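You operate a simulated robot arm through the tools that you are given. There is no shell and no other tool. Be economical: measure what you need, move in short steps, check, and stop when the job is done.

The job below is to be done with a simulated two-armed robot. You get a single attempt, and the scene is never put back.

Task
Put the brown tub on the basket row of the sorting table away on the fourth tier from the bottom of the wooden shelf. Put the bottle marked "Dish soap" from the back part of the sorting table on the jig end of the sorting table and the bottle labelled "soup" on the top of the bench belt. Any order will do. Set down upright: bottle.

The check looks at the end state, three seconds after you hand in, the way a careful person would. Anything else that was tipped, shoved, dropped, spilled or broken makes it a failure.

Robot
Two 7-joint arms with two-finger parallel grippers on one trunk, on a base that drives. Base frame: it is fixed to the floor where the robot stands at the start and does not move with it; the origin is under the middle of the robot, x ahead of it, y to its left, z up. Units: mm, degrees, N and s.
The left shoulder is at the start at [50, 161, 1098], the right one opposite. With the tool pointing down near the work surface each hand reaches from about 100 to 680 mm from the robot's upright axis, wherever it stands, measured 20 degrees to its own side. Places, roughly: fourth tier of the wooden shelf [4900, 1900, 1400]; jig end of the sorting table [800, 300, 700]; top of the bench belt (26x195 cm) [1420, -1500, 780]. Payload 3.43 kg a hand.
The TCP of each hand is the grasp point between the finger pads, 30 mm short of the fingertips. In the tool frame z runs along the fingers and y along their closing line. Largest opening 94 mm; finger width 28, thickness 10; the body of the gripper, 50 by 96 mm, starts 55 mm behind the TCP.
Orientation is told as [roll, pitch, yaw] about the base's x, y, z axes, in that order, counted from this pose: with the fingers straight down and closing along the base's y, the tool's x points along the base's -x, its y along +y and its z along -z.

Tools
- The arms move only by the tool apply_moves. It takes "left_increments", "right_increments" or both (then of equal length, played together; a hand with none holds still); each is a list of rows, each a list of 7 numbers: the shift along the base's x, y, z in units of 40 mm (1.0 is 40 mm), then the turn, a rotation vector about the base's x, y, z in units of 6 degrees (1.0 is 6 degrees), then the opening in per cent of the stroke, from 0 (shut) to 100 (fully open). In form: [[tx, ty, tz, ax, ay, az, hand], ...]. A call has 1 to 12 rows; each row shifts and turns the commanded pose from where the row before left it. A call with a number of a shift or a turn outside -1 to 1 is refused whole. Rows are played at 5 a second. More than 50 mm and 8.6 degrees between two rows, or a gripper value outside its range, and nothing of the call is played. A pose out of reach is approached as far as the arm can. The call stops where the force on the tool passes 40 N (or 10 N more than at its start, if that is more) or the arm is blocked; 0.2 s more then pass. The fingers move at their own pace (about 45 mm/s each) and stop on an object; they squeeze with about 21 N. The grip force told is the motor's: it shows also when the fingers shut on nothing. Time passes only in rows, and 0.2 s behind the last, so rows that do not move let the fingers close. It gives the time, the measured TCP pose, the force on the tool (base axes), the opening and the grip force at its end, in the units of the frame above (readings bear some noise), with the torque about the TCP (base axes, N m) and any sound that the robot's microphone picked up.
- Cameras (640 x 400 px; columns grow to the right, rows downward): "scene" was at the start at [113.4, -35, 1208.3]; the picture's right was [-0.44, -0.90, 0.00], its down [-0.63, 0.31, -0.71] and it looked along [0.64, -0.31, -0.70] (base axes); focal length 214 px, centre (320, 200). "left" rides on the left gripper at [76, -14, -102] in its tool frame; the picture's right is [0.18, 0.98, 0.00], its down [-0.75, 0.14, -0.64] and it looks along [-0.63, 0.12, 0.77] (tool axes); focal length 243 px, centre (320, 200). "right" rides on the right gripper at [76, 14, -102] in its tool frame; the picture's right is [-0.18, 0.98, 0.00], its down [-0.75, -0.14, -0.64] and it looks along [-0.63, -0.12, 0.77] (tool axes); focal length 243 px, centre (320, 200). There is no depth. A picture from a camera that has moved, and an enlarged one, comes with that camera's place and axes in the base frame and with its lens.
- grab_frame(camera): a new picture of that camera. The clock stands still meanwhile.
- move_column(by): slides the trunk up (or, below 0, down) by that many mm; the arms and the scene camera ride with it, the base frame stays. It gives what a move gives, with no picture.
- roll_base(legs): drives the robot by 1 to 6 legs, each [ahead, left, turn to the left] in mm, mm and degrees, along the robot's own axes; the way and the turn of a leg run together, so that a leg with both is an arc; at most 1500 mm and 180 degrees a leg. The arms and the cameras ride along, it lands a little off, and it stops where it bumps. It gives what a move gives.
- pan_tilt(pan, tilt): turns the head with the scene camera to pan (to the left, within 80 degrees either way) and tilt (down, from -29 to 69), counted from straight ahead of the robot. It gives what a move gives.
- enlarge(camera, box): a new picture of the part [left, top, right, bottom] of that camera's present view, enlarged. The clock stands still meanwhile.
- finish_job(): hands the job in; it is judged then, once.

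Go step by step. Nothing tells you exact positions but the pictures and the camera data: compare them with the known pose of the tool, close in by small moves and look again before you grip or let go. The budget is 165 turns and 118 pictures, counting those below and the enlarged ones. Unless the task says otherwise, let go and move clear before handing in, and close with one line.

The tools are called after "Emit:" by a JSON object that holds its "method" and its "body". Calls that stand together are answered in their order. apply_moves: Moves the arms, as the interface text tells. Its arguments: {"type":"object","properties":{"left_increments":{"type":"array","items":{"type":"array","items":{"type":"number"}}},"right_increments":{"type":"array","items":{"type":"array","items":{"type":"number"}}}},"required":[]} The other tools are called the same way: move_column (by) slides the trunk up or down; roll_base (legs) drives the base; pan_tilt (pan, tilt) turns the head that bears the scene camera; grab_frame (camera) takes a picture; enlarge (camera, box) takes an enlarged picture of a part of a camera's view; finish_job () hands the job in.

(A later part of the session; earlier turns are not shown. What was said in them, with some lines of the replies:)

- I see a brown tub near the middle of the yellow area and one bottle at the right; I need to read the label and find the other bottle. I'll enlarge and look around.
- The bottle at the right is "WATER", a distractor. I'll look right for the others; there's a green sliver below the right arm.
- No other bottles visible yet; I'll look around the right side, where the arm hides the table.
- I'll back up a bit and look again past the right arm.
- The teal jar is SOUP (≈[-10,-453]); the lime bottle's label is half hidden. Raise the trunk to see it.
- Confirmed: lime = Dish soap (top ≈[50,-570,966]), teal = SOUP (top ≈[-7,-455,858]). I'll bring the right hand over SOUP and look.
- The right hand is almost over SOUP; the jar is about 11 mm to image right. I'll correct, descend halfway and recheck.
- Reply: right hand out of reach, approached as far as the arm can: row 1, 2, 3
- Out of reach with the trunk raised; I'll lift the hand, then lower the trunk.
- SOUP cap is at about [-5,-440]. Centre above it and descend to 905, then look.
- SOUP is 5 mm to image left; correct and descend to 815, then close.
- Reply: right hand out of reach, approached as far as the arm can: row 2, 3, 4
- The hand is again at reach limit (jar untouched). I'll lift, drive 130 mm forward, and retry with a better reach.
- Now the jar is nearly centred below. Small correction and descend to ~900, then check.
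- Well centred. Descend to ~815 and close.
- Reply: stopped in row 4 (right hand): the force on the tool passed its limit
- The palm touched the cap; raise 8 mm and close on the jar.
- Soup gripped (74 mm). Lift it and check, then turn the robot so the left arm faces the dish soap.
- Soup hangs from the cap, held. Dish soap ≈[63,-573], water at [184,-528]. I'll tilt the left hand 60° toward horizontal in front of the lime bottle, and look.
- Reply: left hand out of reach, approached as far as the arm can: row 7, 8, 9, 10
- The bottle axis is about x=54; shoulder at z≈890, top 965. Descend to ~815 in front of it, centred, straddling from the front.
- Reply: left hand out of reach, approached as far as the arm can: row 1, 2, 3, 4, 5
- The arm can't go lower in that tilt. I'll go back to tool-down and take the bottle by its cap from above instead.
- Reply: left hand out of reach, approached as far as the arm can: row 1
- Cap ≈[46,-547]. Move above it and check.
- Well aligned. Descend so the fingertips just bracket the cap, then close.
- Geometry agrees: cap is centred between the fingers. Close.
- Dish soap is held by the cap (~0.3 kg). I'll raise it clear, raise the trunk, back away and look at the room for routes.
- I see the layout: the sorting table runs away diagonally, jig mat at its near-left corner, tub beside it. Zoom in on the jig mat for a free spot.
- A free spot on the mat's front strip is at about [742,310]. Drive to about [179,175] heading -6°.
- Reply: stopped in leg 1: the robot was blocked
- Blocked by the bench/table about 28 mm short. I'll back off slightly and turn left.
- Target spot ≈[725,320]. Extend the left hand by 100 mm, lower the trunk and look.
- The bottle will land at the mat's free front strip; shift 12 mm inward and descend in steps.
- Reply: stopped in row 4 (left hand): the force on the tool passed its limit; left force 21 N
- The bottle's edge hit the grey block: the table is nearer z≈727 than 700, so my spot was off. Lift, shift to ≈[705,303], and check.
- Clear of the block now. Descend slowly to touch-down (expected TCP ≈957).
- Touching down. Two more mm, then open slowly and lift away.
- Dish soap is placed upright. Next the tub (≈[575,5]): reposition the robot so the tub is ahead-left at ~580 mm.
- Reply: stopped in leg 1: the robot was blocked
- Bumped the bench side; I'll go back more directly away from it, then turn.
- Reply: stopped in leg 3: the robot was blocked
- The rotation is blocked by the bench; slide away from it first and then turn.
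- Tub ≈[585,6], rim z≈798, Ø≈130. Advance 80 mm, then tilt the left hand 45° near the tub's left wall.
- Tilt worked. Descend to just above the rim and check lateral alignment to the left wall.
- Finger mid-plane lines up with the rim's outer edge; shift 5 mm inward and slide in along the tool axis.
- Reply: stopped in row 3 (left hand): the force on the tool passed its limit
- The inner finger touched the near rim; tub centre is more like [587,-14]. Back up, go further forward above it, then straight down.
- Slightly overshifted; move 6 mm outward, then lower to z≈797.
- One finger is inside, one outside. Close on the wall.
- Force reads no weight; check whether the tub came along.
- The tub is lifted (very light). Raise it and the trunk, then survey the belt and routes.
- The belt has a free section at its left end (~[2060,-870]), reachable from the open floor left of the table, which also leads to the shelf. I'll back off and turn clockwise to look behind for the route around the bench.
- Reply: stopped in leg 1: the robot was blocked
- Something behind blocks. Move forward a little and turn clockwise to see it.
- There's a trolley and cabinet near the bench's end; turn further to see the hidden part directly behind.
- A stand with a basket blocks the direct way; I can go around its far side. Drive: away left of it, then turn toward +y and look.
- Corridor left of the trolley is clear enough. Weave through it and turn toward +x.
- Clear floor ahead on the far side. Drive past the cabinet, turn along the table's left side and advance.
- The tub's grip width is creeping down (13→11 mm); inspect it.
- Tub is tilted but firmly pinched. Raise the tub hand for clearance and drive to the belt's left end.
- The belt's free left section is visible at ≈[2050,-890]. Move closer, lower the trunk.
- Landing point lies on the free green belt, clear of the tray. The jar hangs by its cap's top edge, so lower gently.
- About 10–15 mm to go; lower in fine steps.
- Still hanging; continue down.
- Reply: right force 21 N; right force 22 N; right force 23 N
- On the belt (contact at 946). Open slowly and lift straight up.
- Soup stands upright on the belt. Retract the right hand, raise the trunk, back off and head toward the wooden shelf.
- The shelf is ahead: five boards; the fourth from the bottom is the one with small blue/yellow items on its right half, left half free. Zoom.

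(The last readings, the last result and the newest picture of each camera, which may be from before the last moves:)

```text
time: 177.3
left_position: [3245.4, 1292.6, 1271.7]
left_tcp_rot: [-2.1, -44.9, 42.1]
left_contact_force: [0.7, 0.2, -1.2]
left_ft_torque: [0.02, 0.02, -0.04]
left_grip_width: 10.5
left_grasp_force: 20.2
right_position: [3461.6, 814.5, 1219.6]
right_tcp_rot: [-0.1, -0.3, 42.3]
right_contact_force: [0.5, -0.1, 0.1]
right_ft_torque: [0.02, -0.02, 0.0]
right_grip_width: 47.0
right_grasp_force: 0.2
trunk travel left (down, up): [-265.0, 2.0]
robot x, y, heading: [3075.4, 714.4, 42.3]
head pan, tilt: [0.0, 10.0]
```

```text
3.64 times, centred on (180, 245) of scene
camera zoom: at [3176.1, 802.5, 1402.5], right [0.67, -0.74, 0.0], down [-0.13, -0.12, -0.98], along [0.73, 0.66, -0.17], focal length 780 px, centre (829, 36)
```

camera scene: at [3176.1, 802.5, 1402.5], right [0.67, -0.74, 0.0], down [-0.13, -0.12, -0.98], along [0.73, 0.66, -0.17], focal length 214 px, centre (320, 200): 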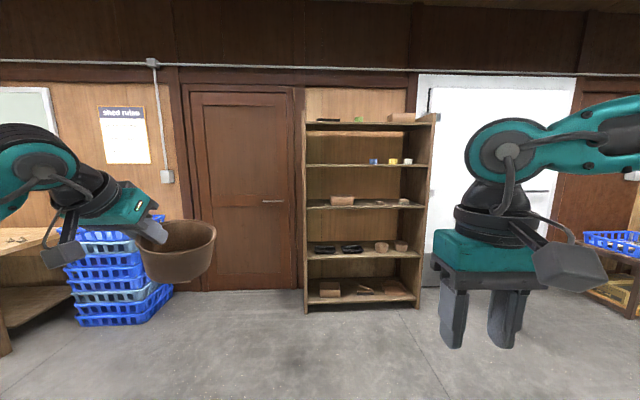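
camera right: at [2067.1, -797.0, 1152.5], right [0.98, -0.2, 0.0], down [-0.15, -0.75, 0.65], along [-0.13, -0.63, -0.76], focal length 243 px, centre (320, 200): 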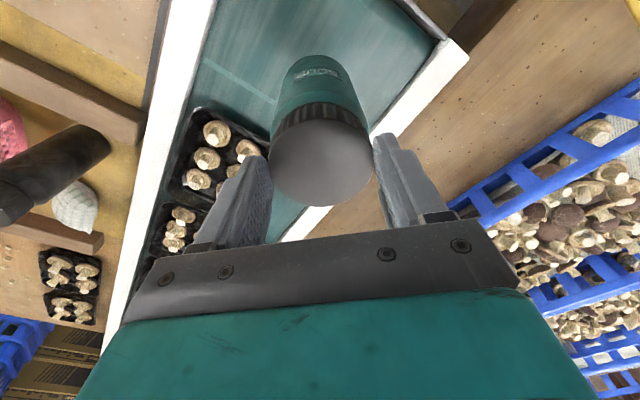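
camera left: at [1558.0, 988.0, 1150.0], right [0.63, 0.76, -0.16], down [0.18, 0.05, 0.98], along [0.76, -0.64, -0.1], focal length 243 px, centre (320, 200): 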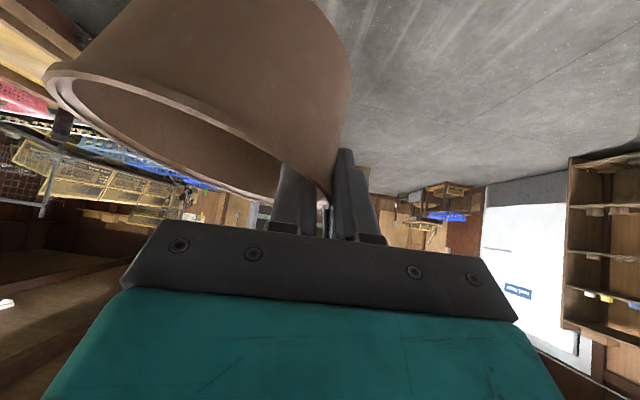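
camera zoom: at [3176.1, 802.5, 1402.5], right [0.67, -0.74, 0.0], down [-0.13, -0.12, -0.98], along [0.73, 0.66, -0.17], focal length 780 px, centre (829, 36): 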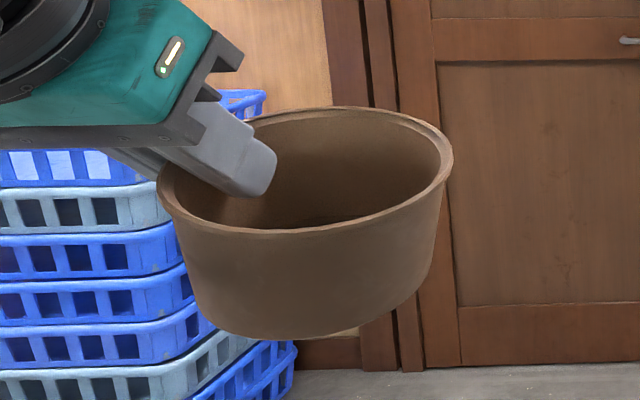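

Tier 4 (small blue/yellow/white cups at right) has its left half free. Retract the right hand, and approach to a standoff.

Emit:
{"method": "apply_moves", "body": {"right_increments": [[-0.7, -0.65, 0, 0, 0, 0, 20], [-0.7, -0.65, 0, 0, 0, 0, 20], [-0.7, -0.65, 0, 0, 0, 0, 20], [-0.7, -0.65, 0, 0, 0, 0, 20]]}}

Emit:
{"method": "roll_base", "body": {"legs": [[700, -250, 0], [579, -221, 0], [0, 0, 2]]}}

Emit:
{"method": "pan_tilt", "body": {"pan": 15, "tilt": 0}}

Emit:
{"method": "grab_frame", "body": {"camera": "scene"}}

```text
time: 178.3
left_position: [3245.1, 1292.2, 1272.4]
left_tcp_rot: [-2.1, -45.0, 42.0]
left_contact_force: [-0.2, 0.1, -0.2]
left_ft_torque: [0.06, 0.01, 0.02]
left_grip_width: 10.4
left_grasp_force: 20.8
right_position: [3349.0, 707.6, 1219.0]
right_tcp_rot: [-0.1, -0.5, 42.3]
right_contact_force: [-0.5, 0.4, 0.6]
right_ft_torque: [0.01, -0.03, 0.0]
right_grip_width: 18.8
right_grasp_force: 0.1
trunk travel left (down, up): [-265.0, 2.0]
robot x, y, heading: [3076.7, 715.8, 42.3]
head pan, tilt: [0.0, 10.0]
```

```text
time: 185.9
left_position: [4510.0, 1809.8, 1272.1]
left_tcp_rot: [-2.1, -44.9, 43.4]
left_contact_force: [-0.4, -1.0, -0.9]
left_ft_torque: [0.03, -0.01, -0.02]
left_grip_width: 10.2
left_grasp_force: 20.8
right_position: [4629.7, 1229.4, 1218.7]
right_tcp_rot: [-0.1, -0.4, 43.7]
right_contact_force: [-0.2, -0.3, 0.5]
right_ft_torque: [0.01, 0.05, -0.01]
right_grip_width: 18.9
right_grasp_force: 0.2
trunk travel left (down, up): [-265.0, 2.0]
robot x, y, heading: [4358.4, 1226.0, 43.6]
head pan, tilt: [0.0, 10.0]
```

```text
time: 186.7
left_position: [4511.6, 1810.0, 1270.7]
left_tcp_rot: [-2.2, -44.9, 43.4]
left_contact_force: [-0.9, -0.4, -0.7]
left_ft_torque: [0.04, 0.01, 0.03]
left_grip_width: 10.1
left_grasp_force: 20.9
right_position: [4629.1, 1228.8, 1218.4]
right_tcp_rot: [-0.1, -0.3, 43.6]
right_contact_force: [0.6, 0.5, 0.2]
right_ft_torque: [0.02, -0.01, -0.04]
right_grip_width: 18.8
right_grasp_force: 0.1
trunk travel left (down, up): [-265.0, 2.0]
robot x, y, heading: [4357.2, 1226.4, 43.5]
head pan, tilt: [15.0, 0.0]
```

```text
32 pictures are left
camera scene: at [4432.6, 1331.2, 1418.6], right [0.85, -0.52, 0.0], down [0.0, 0.0, -1.0], along [0.52, 0.85, 0.0], focal length 214 px, centre (320, 200)
```

scene: 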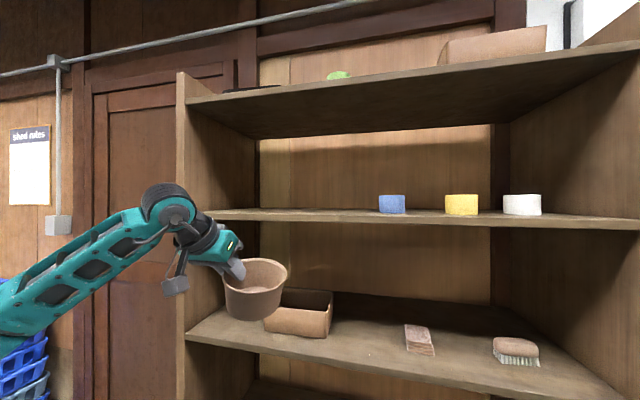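

Board 4 top ≈1385, underside of board 5 ≈1725; ample. Raise the tub to z≈1490 in front of the shelf.

Emit:
{"method": "apply_moves", "body": {"left_increments": [[0, 0, 0.9, 0, 0, 0, 0], [0, 0, 0.9, 0, 0, 0, 0], [0, 0, 0.9, 0, 0, 0, 0], [0, 0, 0.9, 0, 0, 0, 0], [0, 0, 0.9, 0, 0, 0, 0], [0, 0, 0.9, 0, 0, 0, 0]]}}

Emit:
{"method": "grab_frame", "body": {"camera": "scene"}}

```text
time: 188.1
left_position: [4510.9, 1810.8, 1487.2]
left_tcp_rot: [-2.0, -44.8, 43.3]
left_contact_force: [-0.5, 0.3, -0.4]
left_ft_torque: [0.05, 0.03, -0.02]
left_grip_width: 10.2
left_grasp_force: 21.7
right_position: [4629.1, 1227.1, 1219.1]
right_tcp_rot: [0.0, -0.4, 43.8]
right_contact_force: [-0.1, -1.0, -0.1]
right_ft_torque: [0.05, 0.0, 0.02]
right_grip_width: 18.8
right_grasp_force: 0.0
trunk travel left (down, up): [-265.0, 2.0]
robot x, y, heading: [4359.1, 1229.3, 43.7]
head pan, tilt: [15.0, 0.0]
```

```text
31 pictures are left
camera scene: at [4432.7, 1330.4, 1418.6], right [0.85, -0.52, 0.0], down [0.0, 0.0, -1.0], along [0.52, 0.85, 0.0], focal length 214 px, centre (320, 200)
```

scene: 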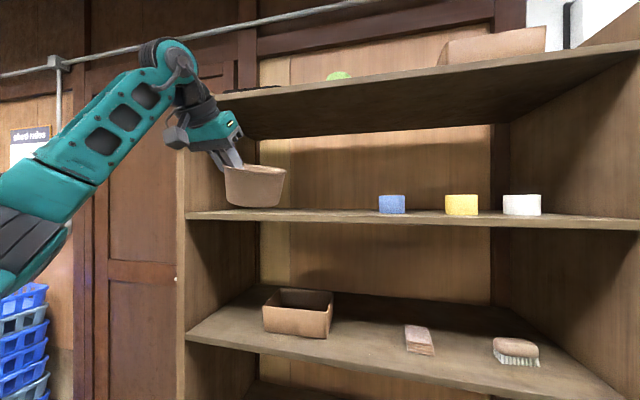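

Tub bottom is ~17 mm above the board. Raise 12 mm more and drive in part way.

Emit:
{"method": "apply_moves", "body": {"left_increments": [[0, 0, 0.3, 0, 0, 0, 0]]}}

Emit:
{"method": "roll_base", "body": {"legs": [[120, -40, 0], [60, 0, 0]]}}

Emit:
{"method": "grab_frame", "body": {"camera": "scene"}}

Emit:
{"method": "grab_frame", "body": {"camera": "left"}}

```text
time: 188.5
left_position: [4510.0, 1810.2, 1500.2]
left_tcp_rot: [-2.1, -44.9, 43.5]
left_contact_force: [0.3, -0.1, -1.0]
left_ft_torque: [0.04, 0.04, -0.01]
left_grip_width: 9.7
left_grasp_force: 21.0
right_position: [4628.8, 1228.5, 1219.1]
right_tcp_rot: [0.0, -0.4, 43.7]
right_contact_force: [0.0, -0.5, 0.4]
right_ft_torque: [-0.01, -0.01, -0.01]
right_grip_width: 19.0
right_grasp_force: 0.1
trunk travel left (down, up): [-265.0, 2.0]
robot x, y, heading: [4355.6, 1222.4, 43.5]
head pan, tilt: [15.0, 0.0]
```

```text
time: 190.3
left_position: [4667.3, 1908.3, 1497.8]
left_tcp_rot: [-2.1, -44.8, 43.5]
left_contact_force: [0.1, 0.3, -0.5]
left_ft_torque: [0.01, 0.05, -0.02]
left_grip_width: 9.9
left_grasp_force: 21.2
right_position: [4787.0, 1326.0, 1217.9]
right_tcp_rot: [-0.1, -0.2, 43.7]
right_contact_force: [-0.7, 0.5, 0.2]
right_ft_torque: [-0.01, -0.02, 0.0]
right_grip_width: 19.0
right_grasp_force: 0.1
trunk travel left (down, up): [-265.0, 2.0]
robot x, y, heading: [4515.1, 1326.4, 43.8]
head pan, tilt: [15.0, 0.0]
```

```text
30 pictures are left
camera scene: at [4591.0, 1428.0, 1418.4], right [0.85, -0.52, 0.0], down [0.0, 0.0, -1.0], along [0.52, 0.85, 0.0], focal length 214 px, centre (320, 200)
```

scene: 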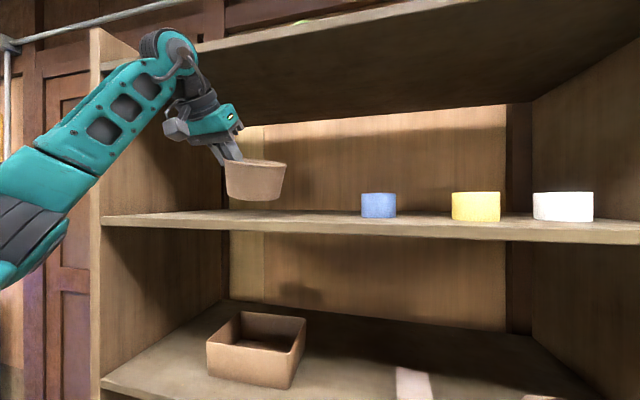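

```text
29 pictures are left
camera left: at [4584.4, 1814.8, 1517.4], right [-0.75, 0.64, -0.16], down [-0.05, 0.18, 0.98], along [0.66, 0.75, -0.1], focal length 243 px, centre (320, 200)
```

left: 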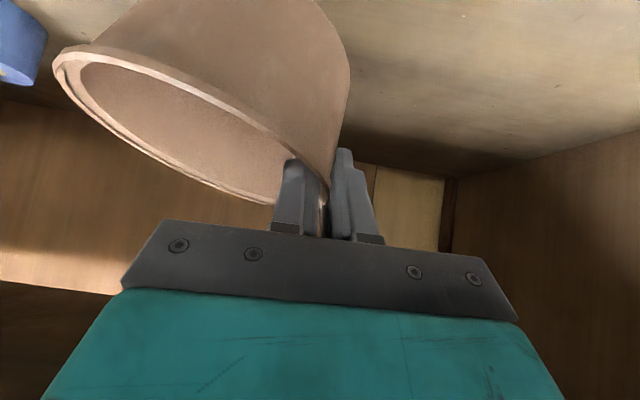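

Clear above the board and below the next. Go 95 mm further in.

Emit:
{"method": "roll_base", "body": {"legs": [[95, 0, 0]]}}

Emit:
{"method": "grab_frame", "body": {"camera": "scene"}}

```text
time: 191.5
left_position: [4734.2, 1973.5, 1499.5]
left_tcp_rot: [-2.1, -44.8, 43.6]
left_contact_force: [-0.2, 0.3, -1.0]
left_ft_torque: [0.03, 0.01, 0.0]
left_grip_width: 9.9
left_grasp_force: 21.2
right_position: [4854.6, 1391.7, 1217.5]
right_tcp_rot: [-0.1, -0.3, 43.9]
right_contact_force: [0.6, 0.6, 0.0]
right_ft_torque: [-0.02, -0.02, 0.0]
right_grip_width: 18.7
right_grasp_force: 0.1
trunk travel left (down, up): [-265.0, 2.0]
robot x, y, heading: [4583.4, 1388.8, 44.0]
head pan, tilt: [15.0, 0.0]
```

```text
28 pictures are left
camera scene: at [4658.4, 1492.7, 1418.6], right [0.86, -0.52, 0.0], down [0.0, 0.0, -1.0], along [0.52, 0.86, 0.0], focal length 214 px, centre (320, 200)
```

scene: 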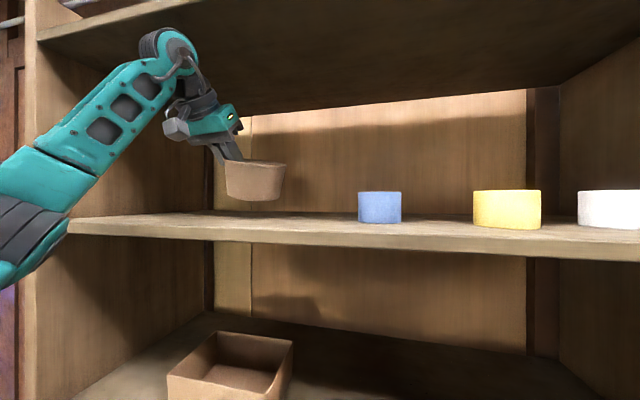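

Tub is about 100 mm inside the tier, ~30 mm above the board. Lower it.

Emit:
{"method": "apply_moves", "body": {"left_increments": [[0, 0, -0.5, 0, 0, 0, 0], [0, 0, -0.12, 0, 0, 0, 0], [0, 0, -0.12, 0, 0, 0, 0]]}}

Emit:
{"method": "enlarge", "body": {"camera": "scene", "box": [140, 100, 340, 260]}}

```text
time: 192.3
left_position: [4733.2, 1972.9, 1469.0]
left_tcp_rot: [-2.2, -44.9, 43.7]
left_contact_force: [0.7, 0.0, -0.6]
left_ft_torque: [0.03, 0.04, -0.03]
left_grip_width: 10.0
left_grasp_force: 21.4
right_position: [4854.4, 1389.9, 1218.8]
right_tcp_rot: [-0.1, -0.4, 43.9]
right_contact_force: [0.8, -0.4, -0.4]
right_ft_torque: [0.03, 0.02, 0.0]
right_grip_width: 18.7
right_grasp_force: 0.0
trunk travel left (down, up): [-265.0, 2.0]
robot x, y, heading: [4582.6, 1386.3, 43.6]
head pan, tilt: [15.0, 0.0]
```

```text
2.50 times, centred on (240, 180) of scene
camera zoom: at [4657.6, 1492.5, 1418.6], right [0.86, -0.52, 0.0], down [0.0, 0.0, -1.0], along [0.52, 0.86, 0.0], focal length 536 px, centre (520, 250)
```

zoom: 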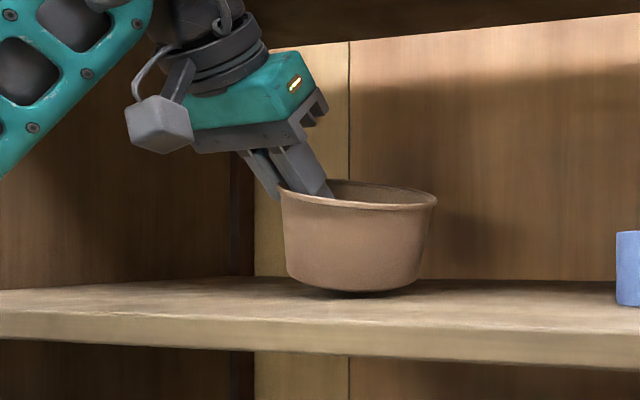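

Nearly touching. Fine steps down.

Emit:
{"method": "apply_moves", "body": {"left_increments": [[0, 0, -0.1, 0, 0, 0, 0], [0, 0, -0.08, 0, 0, 0, 0]]}}

Emit:
{"method": "apply_moves", "body": {"left_increments": [[0, 0, -0.1, 0, 0, 0, 0]]}}

Emit:
{"method": "enlarge", "body": {"camera": "scene", "box": [140, 100, 340, 260]}}

```text
time: 192.9
left_position: [4732.9, 1973.9, 1464.2]
left_tcp_rot: [-2.2, -45.0, 43.7]
left_contact_force: [-1.3, 1.6, 4.5]
left_ft_torque: [-0.27, -0.09, -0.05]
left_grip_width: 9.6
left_grasp_force: 21.2
right_position: [4853.8, 1390.0, 1219.1]
right_tcp_rot: [-0.1, -0.4, 43.9]
right_contact_force: [-0.2, -1.0, -0.3]
right_ft_torque: [0.01, 0.03, 0.01]
right_grip_width: 18.9
right_grasp_force: 0.1
trunk travel left (down, up): [-265.0, 2.0]
robot x, y, heading: [4583.2, 1386.3, 43.9]
head pan, tilt: [15.0, 0.0]
```

```text
time: 193.3
left_position: [4732.6, 1972.3, 1460.2]
left_tcp_rot: [-2.3, -45.1, 43.8]
left_contact_force: [-2.7, 3.3, 8.9]
left_ft_torque: [-0.45, -0.17, -0.09]
left_grip_width: 10.3
left_grasp_force: 21.4
right_position: [4853.9, 1390.7, 1218.8]
right_tcp_rot: [0.0, -0.4, 43.9]
right_contact_force: [-1.1, -0.2, 0.6]
right_ft_torque: [0.02, 0.01, 0.01]
right_grip_width: 18.7
right_grasp_force: 0.0
trunk travel left (down, up): [-265.0, 2.0]
robot x, y, heading: [4585.4, 1386.5, 43.9]
head pan, tilt: [15.0, 0.0]
```

```text
2.50 times, centred on (240, 180) of scene
camera zoom: at [4656.9, 1492.0, 1418.8], right [0.86, -0.52, 0.0], down [0.0, 0.0, -1.0], along [0.52, 0.86, 0.0], focal length 536 px, centre (520, 250)
```

zoom: 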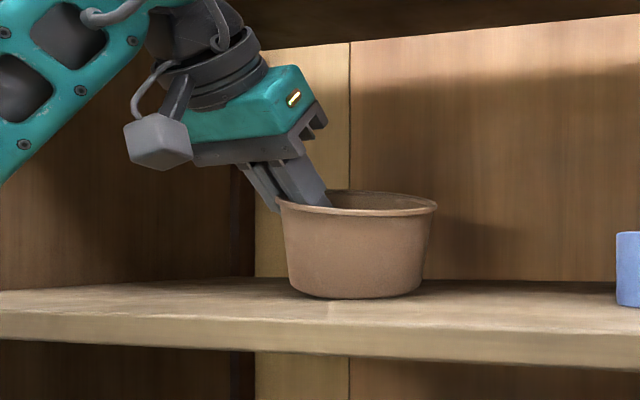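

Seated on the board. Open and lift straight out, then check.

Emit:
{"method": "apply_moves", "body": {"left_increments": [[0, 0, 0, 0, 0, 0, 15], [0, 0, 0, 0, 0, 0, 25], [0, 0, 0, 0, 0, 0, 40], [0, 0, 0, 0, 0, 0, 40], [0, 0, 0.4, 0, 0, 0, 40], [0, 0, 0.4, 0, 0, 0, 40], [0, 0, 0.3, 0, 0, 0, 40]]}}

Emit:
{"method": "enlarge", "body": {"camera": "scene", "box": [140, 100, 340, 260]}}

Emit:
{"method": "grab_frame", "body": {"camera": "left"}}

```text
time: 194.9
left_position: [4733.5, 1971.9, 1503.7]
left_tcp_rot: [-2.2, -44.7, 43.6]
left_contact_force: [-0.6, 0.0, 0.2]
left_ft_torque: [-0.03, -0.04, 0.0]
left_grip_width: 37.8
left_grasp_force: 0.1
right_position: [4853.9, 1390.1, 1219.1]
right_tcp_rot: [-0.1, -0.3, 43.9]
right_contact_force: [-0.2, 0.3, -0.3]
right_ft_torque: [0.0, -0.02, -0.02]
right_grip_width: 18.7
right_grasp_force: 0.1
trunk travel left (down, up): [-265.0, 2.0]
robot x, y, heading: [4583.5, 1388.7, 43.7]
head pan, tilt: [15.0, 0.0]
```

```text
2.50 times, centred on (240, 180) of scene
camera zoom: at [4658.0, 1491.9, 1418.6], right [0.86, -0.52, 0.0], down [0.0, 0.0, -1.0], along [0.52, 0.86, 0.0], focal length 536 px, centre (520, 250)
```

zoom: 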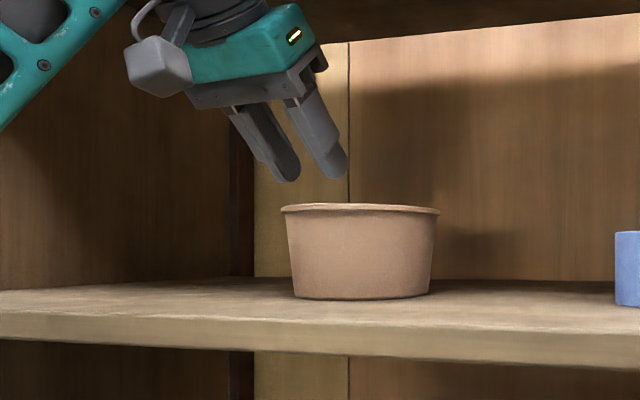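

```text
24 pictures are left
camera left: at [4649.6, 1878.7, 1521.9], right [-0.75, 0.64, -0.16], down [-0.05, 0.18, 0.98], along [0.66, 0.75, -0.1], focal length 243 px, centre (320, 200)
```

left: 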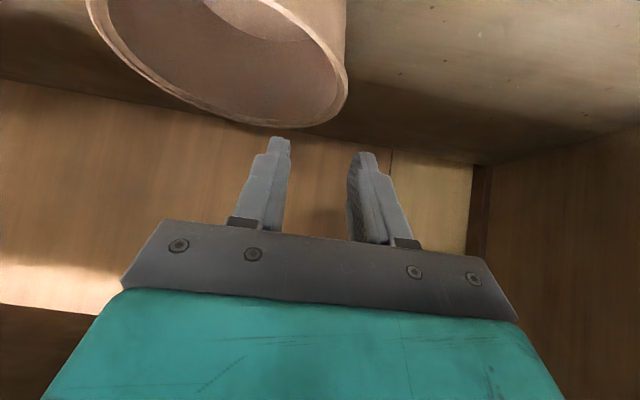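

Tub sits flat on tier four. Back straight out and take a final look.

Emit:
{"method": "roll_base", "body": {"legs": [[-400, 0, 0], [0, 0, 90]]}}

Emit:
{"method": "pan_tilt", "body": {"pan": 75, "tilt": 12}}

Emit:
{"method": "grab_frame", "body": {"camera": "scene"}}

Emit:
{"method": "pan_tilt", "body": {"pan": -70, "tilt": 0}}

Emit:
{"method": "grab_frame", "body": {"camera": "scene"}}

```text
time: 201.1
left_position: [3713.1, 1271.2, 1503.2]
left_tcp_rot: [-2.1, -44.9, 133.0]
left_contact_force: [0.2, -0.1, 0.3]
left_ft_torque: [0.0, -0.01, 0.01]
left_grip_width: 37.6
left_grasp_force: 0.1
right_position: [4298.1, 1384.7, 1218.6]
right_tcp_rot: [-0.1, -0.3, 133.2]
right_contact_force: [-0.1, -1.0, 0.0]
right_ft_torque: [-0.01, 0.01, 0.03]
right_grip_width: 18.8
right_grasp_force: 0.0
trunk travel left (down, up): [-265.0, 2.0]
robot x, y, heading: [4296.6, 1110.4, 133.1]
head pan, tilt: [15.0, 0.0]
```

```text
time: 202.4
left_position: [3714.3, 1271.2, 1503.3]
left_tcp_rot: [-2.2, -44.9, 132.9]
left_contact_force: [0.7, 0.6, 0.0]
left_ft_torque: [-0.04, -0.01, 0.0]
left_grip_width: 37.2
left_grasp_force: 0.1
right_position: [4298.0, 1384.6, 1218.6]
right_tcp_rot: [-0.1, -0.3, 133.1]
right_contact_force: [-0.6, -0.8, -0.2]
right_ft_torque: [0.01, 0.02, -0.01]
right_grip_width: 18.9
right_grasp_force: 0.1
trunk travel left (down, up): [-265.0, 2.0]
robot x, y, heading: [4299.8, 1113.3, 133.0]
head pan, tilt: [75.0, 12.0]
```

```text
23 pictures are left
camera scene: at [4188.2, 1098.9, 1399.4], right [-0.47, 0.88, 0.0], down [0.18, 0.1, -0.98], along [-0.86, -0.46, -0.21], focal length 214 px, centre (320, 200)
```

scene: 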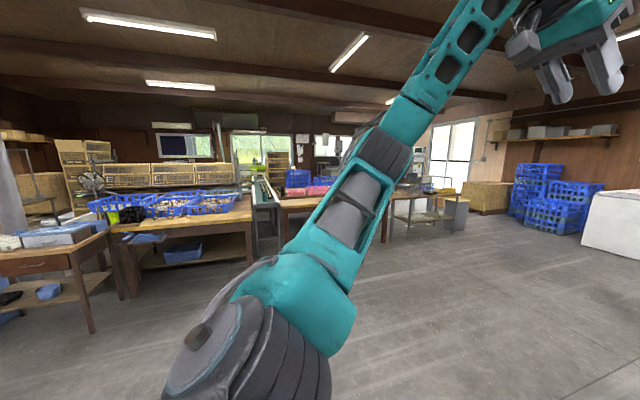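

```text
time: 204.7
left_position: [3713.7, 1270.8, 1502.5]
left_tcp_rot: [-2.0, -44.8, 133.1]
left_contact_force: [1.3, 0.3, 0.4]
left_ft_torque: [-0.06, 0.01, 0.0]
left_grip_width: 37.4
left_grasp_force: 0.1
right_position: [4298.7, 1384.5, 1219.1]
right_tcp_rot: [-0.1, -0.4, 133.1]
right_contact_force: [0.6, -1.3, -0.2]
right_ft_torque: [0.0, -0.01, 0.0]
right_grip_width: 18.7
right_grasp_force: 0.0
trunk travel left (down, up): [-265.0, 2.0]
robot x, y, heading: [4295.5, 1112.9, 132.9]
head pan, tilt: [-70.0, 0.0]
```

```text
22 pictures are left
camera scene: at [4311.3, 1222.9, 1418.6], right [0.89, -0.45, 0.0], down [0.0, 0.0, -1.0], along [0.45, 0.89, 0.0], focal length 214 px, centre (320, 200)
```

scene: 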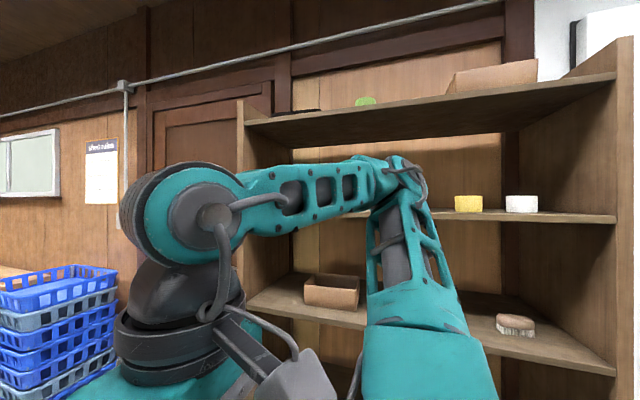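

Turn further to verify the belt jar, the dish soap and the bench gantry from here.

Emit:
{"method": "roll_base", "body": {"legs": [[0, 0, 72]]}}

Emit:
{"method": "pan_tilt", "body": {"pan": -5, "tilt": 12}}

Emit:
{"method": "enlarge", "body": {"camera": "scene", "box": [190, 140, 440, 296]}}

```text
time: 208.2
left_position: [3958.1, 612.1, 1503.3]
left_tcp_rot: [-2.1, -44.9, -156.1]
left_contact_force: [-0.8, -0.5, -0.5]
left_ft_torque: [0.03, 0.01, 0.0]
left_grip_width: 37.8
left_grasp_force: 0.0
right_position: [4040.5, 1201.4, 1218.0]
right_tcp_rot: [-0.1, -0.4, -155.9]
right_contact_force: [-0.2, -1.6, -1.0]
right_ft_torque: [0.02, 0.0, 0.0]
right_grip_width: 18.8
right_grasp_force: 0.1
trunk travel left (down, up): [-265.0, 2.0]
robot x, y, heading: [4298.3, 1112.8, -156.3]
head pan, tilt: [-70.0, 0.0]
```

```text
time: 209.5
left_position: [3958.4, 612.6, 1504.4]
left_tcp_rot: [-2.1, -44.9, -156.3]
left_contact_force: [0.3, -0.4, 0.8]
left_ft_torque: [0.03, 0.01, 0.02]
left_grip_width: 37.7
left_grasp_force: 0.0
right_position: [4039.9, 1201.2, 1219.2]
right_tcp_rot: [-0.1, -0.4, -155.9]
right_contact_force: [0.5, -0.2, 0.1]
right_ft_torque: [0.01, -0.02, -0.02]
right_grip_width: 18.8
right_grasp_force: 0.1
trunk travel left (down, up): [-265.0, 2.0]
robot x, y, heading: [4296.4, 1116.0, -156.0]
head pan, tilt: [-5.0, 12.0]
```

```text
2.56 times, centred on (315, 218) of scene
camera zoom: at [4173.1, 1066.9, 1399.4], right [-0.32, 0.95, 0.0], down [0.2, 0.07, -0.98], along [-0.93, -0.32, -0.21], focal length 549 px, centre (333, 154)
```

zoom: 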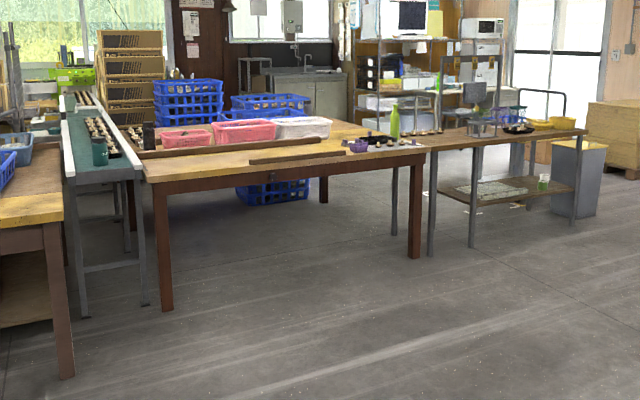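

Both bottles stand upright. One closer zoom at the bench gantry.

Emit:
{"method": "enlarge", "body": {"camera": "scene", "box": [330, 150, 440, 225]}}

```text
5.33 times, centred on (385, 188) of scene
camera zoom: at [4173.1, 1066.9, 1399.4], right [-0.32, 0.95, 0.0], down [0.2, 0.07, -0.98], along [-0.93, -0.32, -0.21], focal length 1144 px, centre (-27, 267)
```

zoom: 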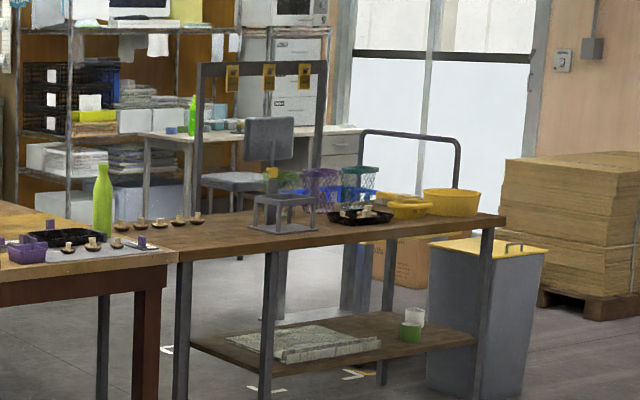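

The gantry and bench items are standing, both bottles are upright, and the tub is on tier four with the hands clear, so I'm handing in.

Emit:
{"method": "finish_job", "body": {}}

```text
The job is handed in.
```

The job is handed in: the brown tub is on the shelf's fourth tier, the dish soap stands upright on the jig mat, and the soup stands upright on the bench belt. While driving, the base was stopped by contact four times. The last photos show nothing tipped or moved, but I only checked the bench and its gantry from across the room.
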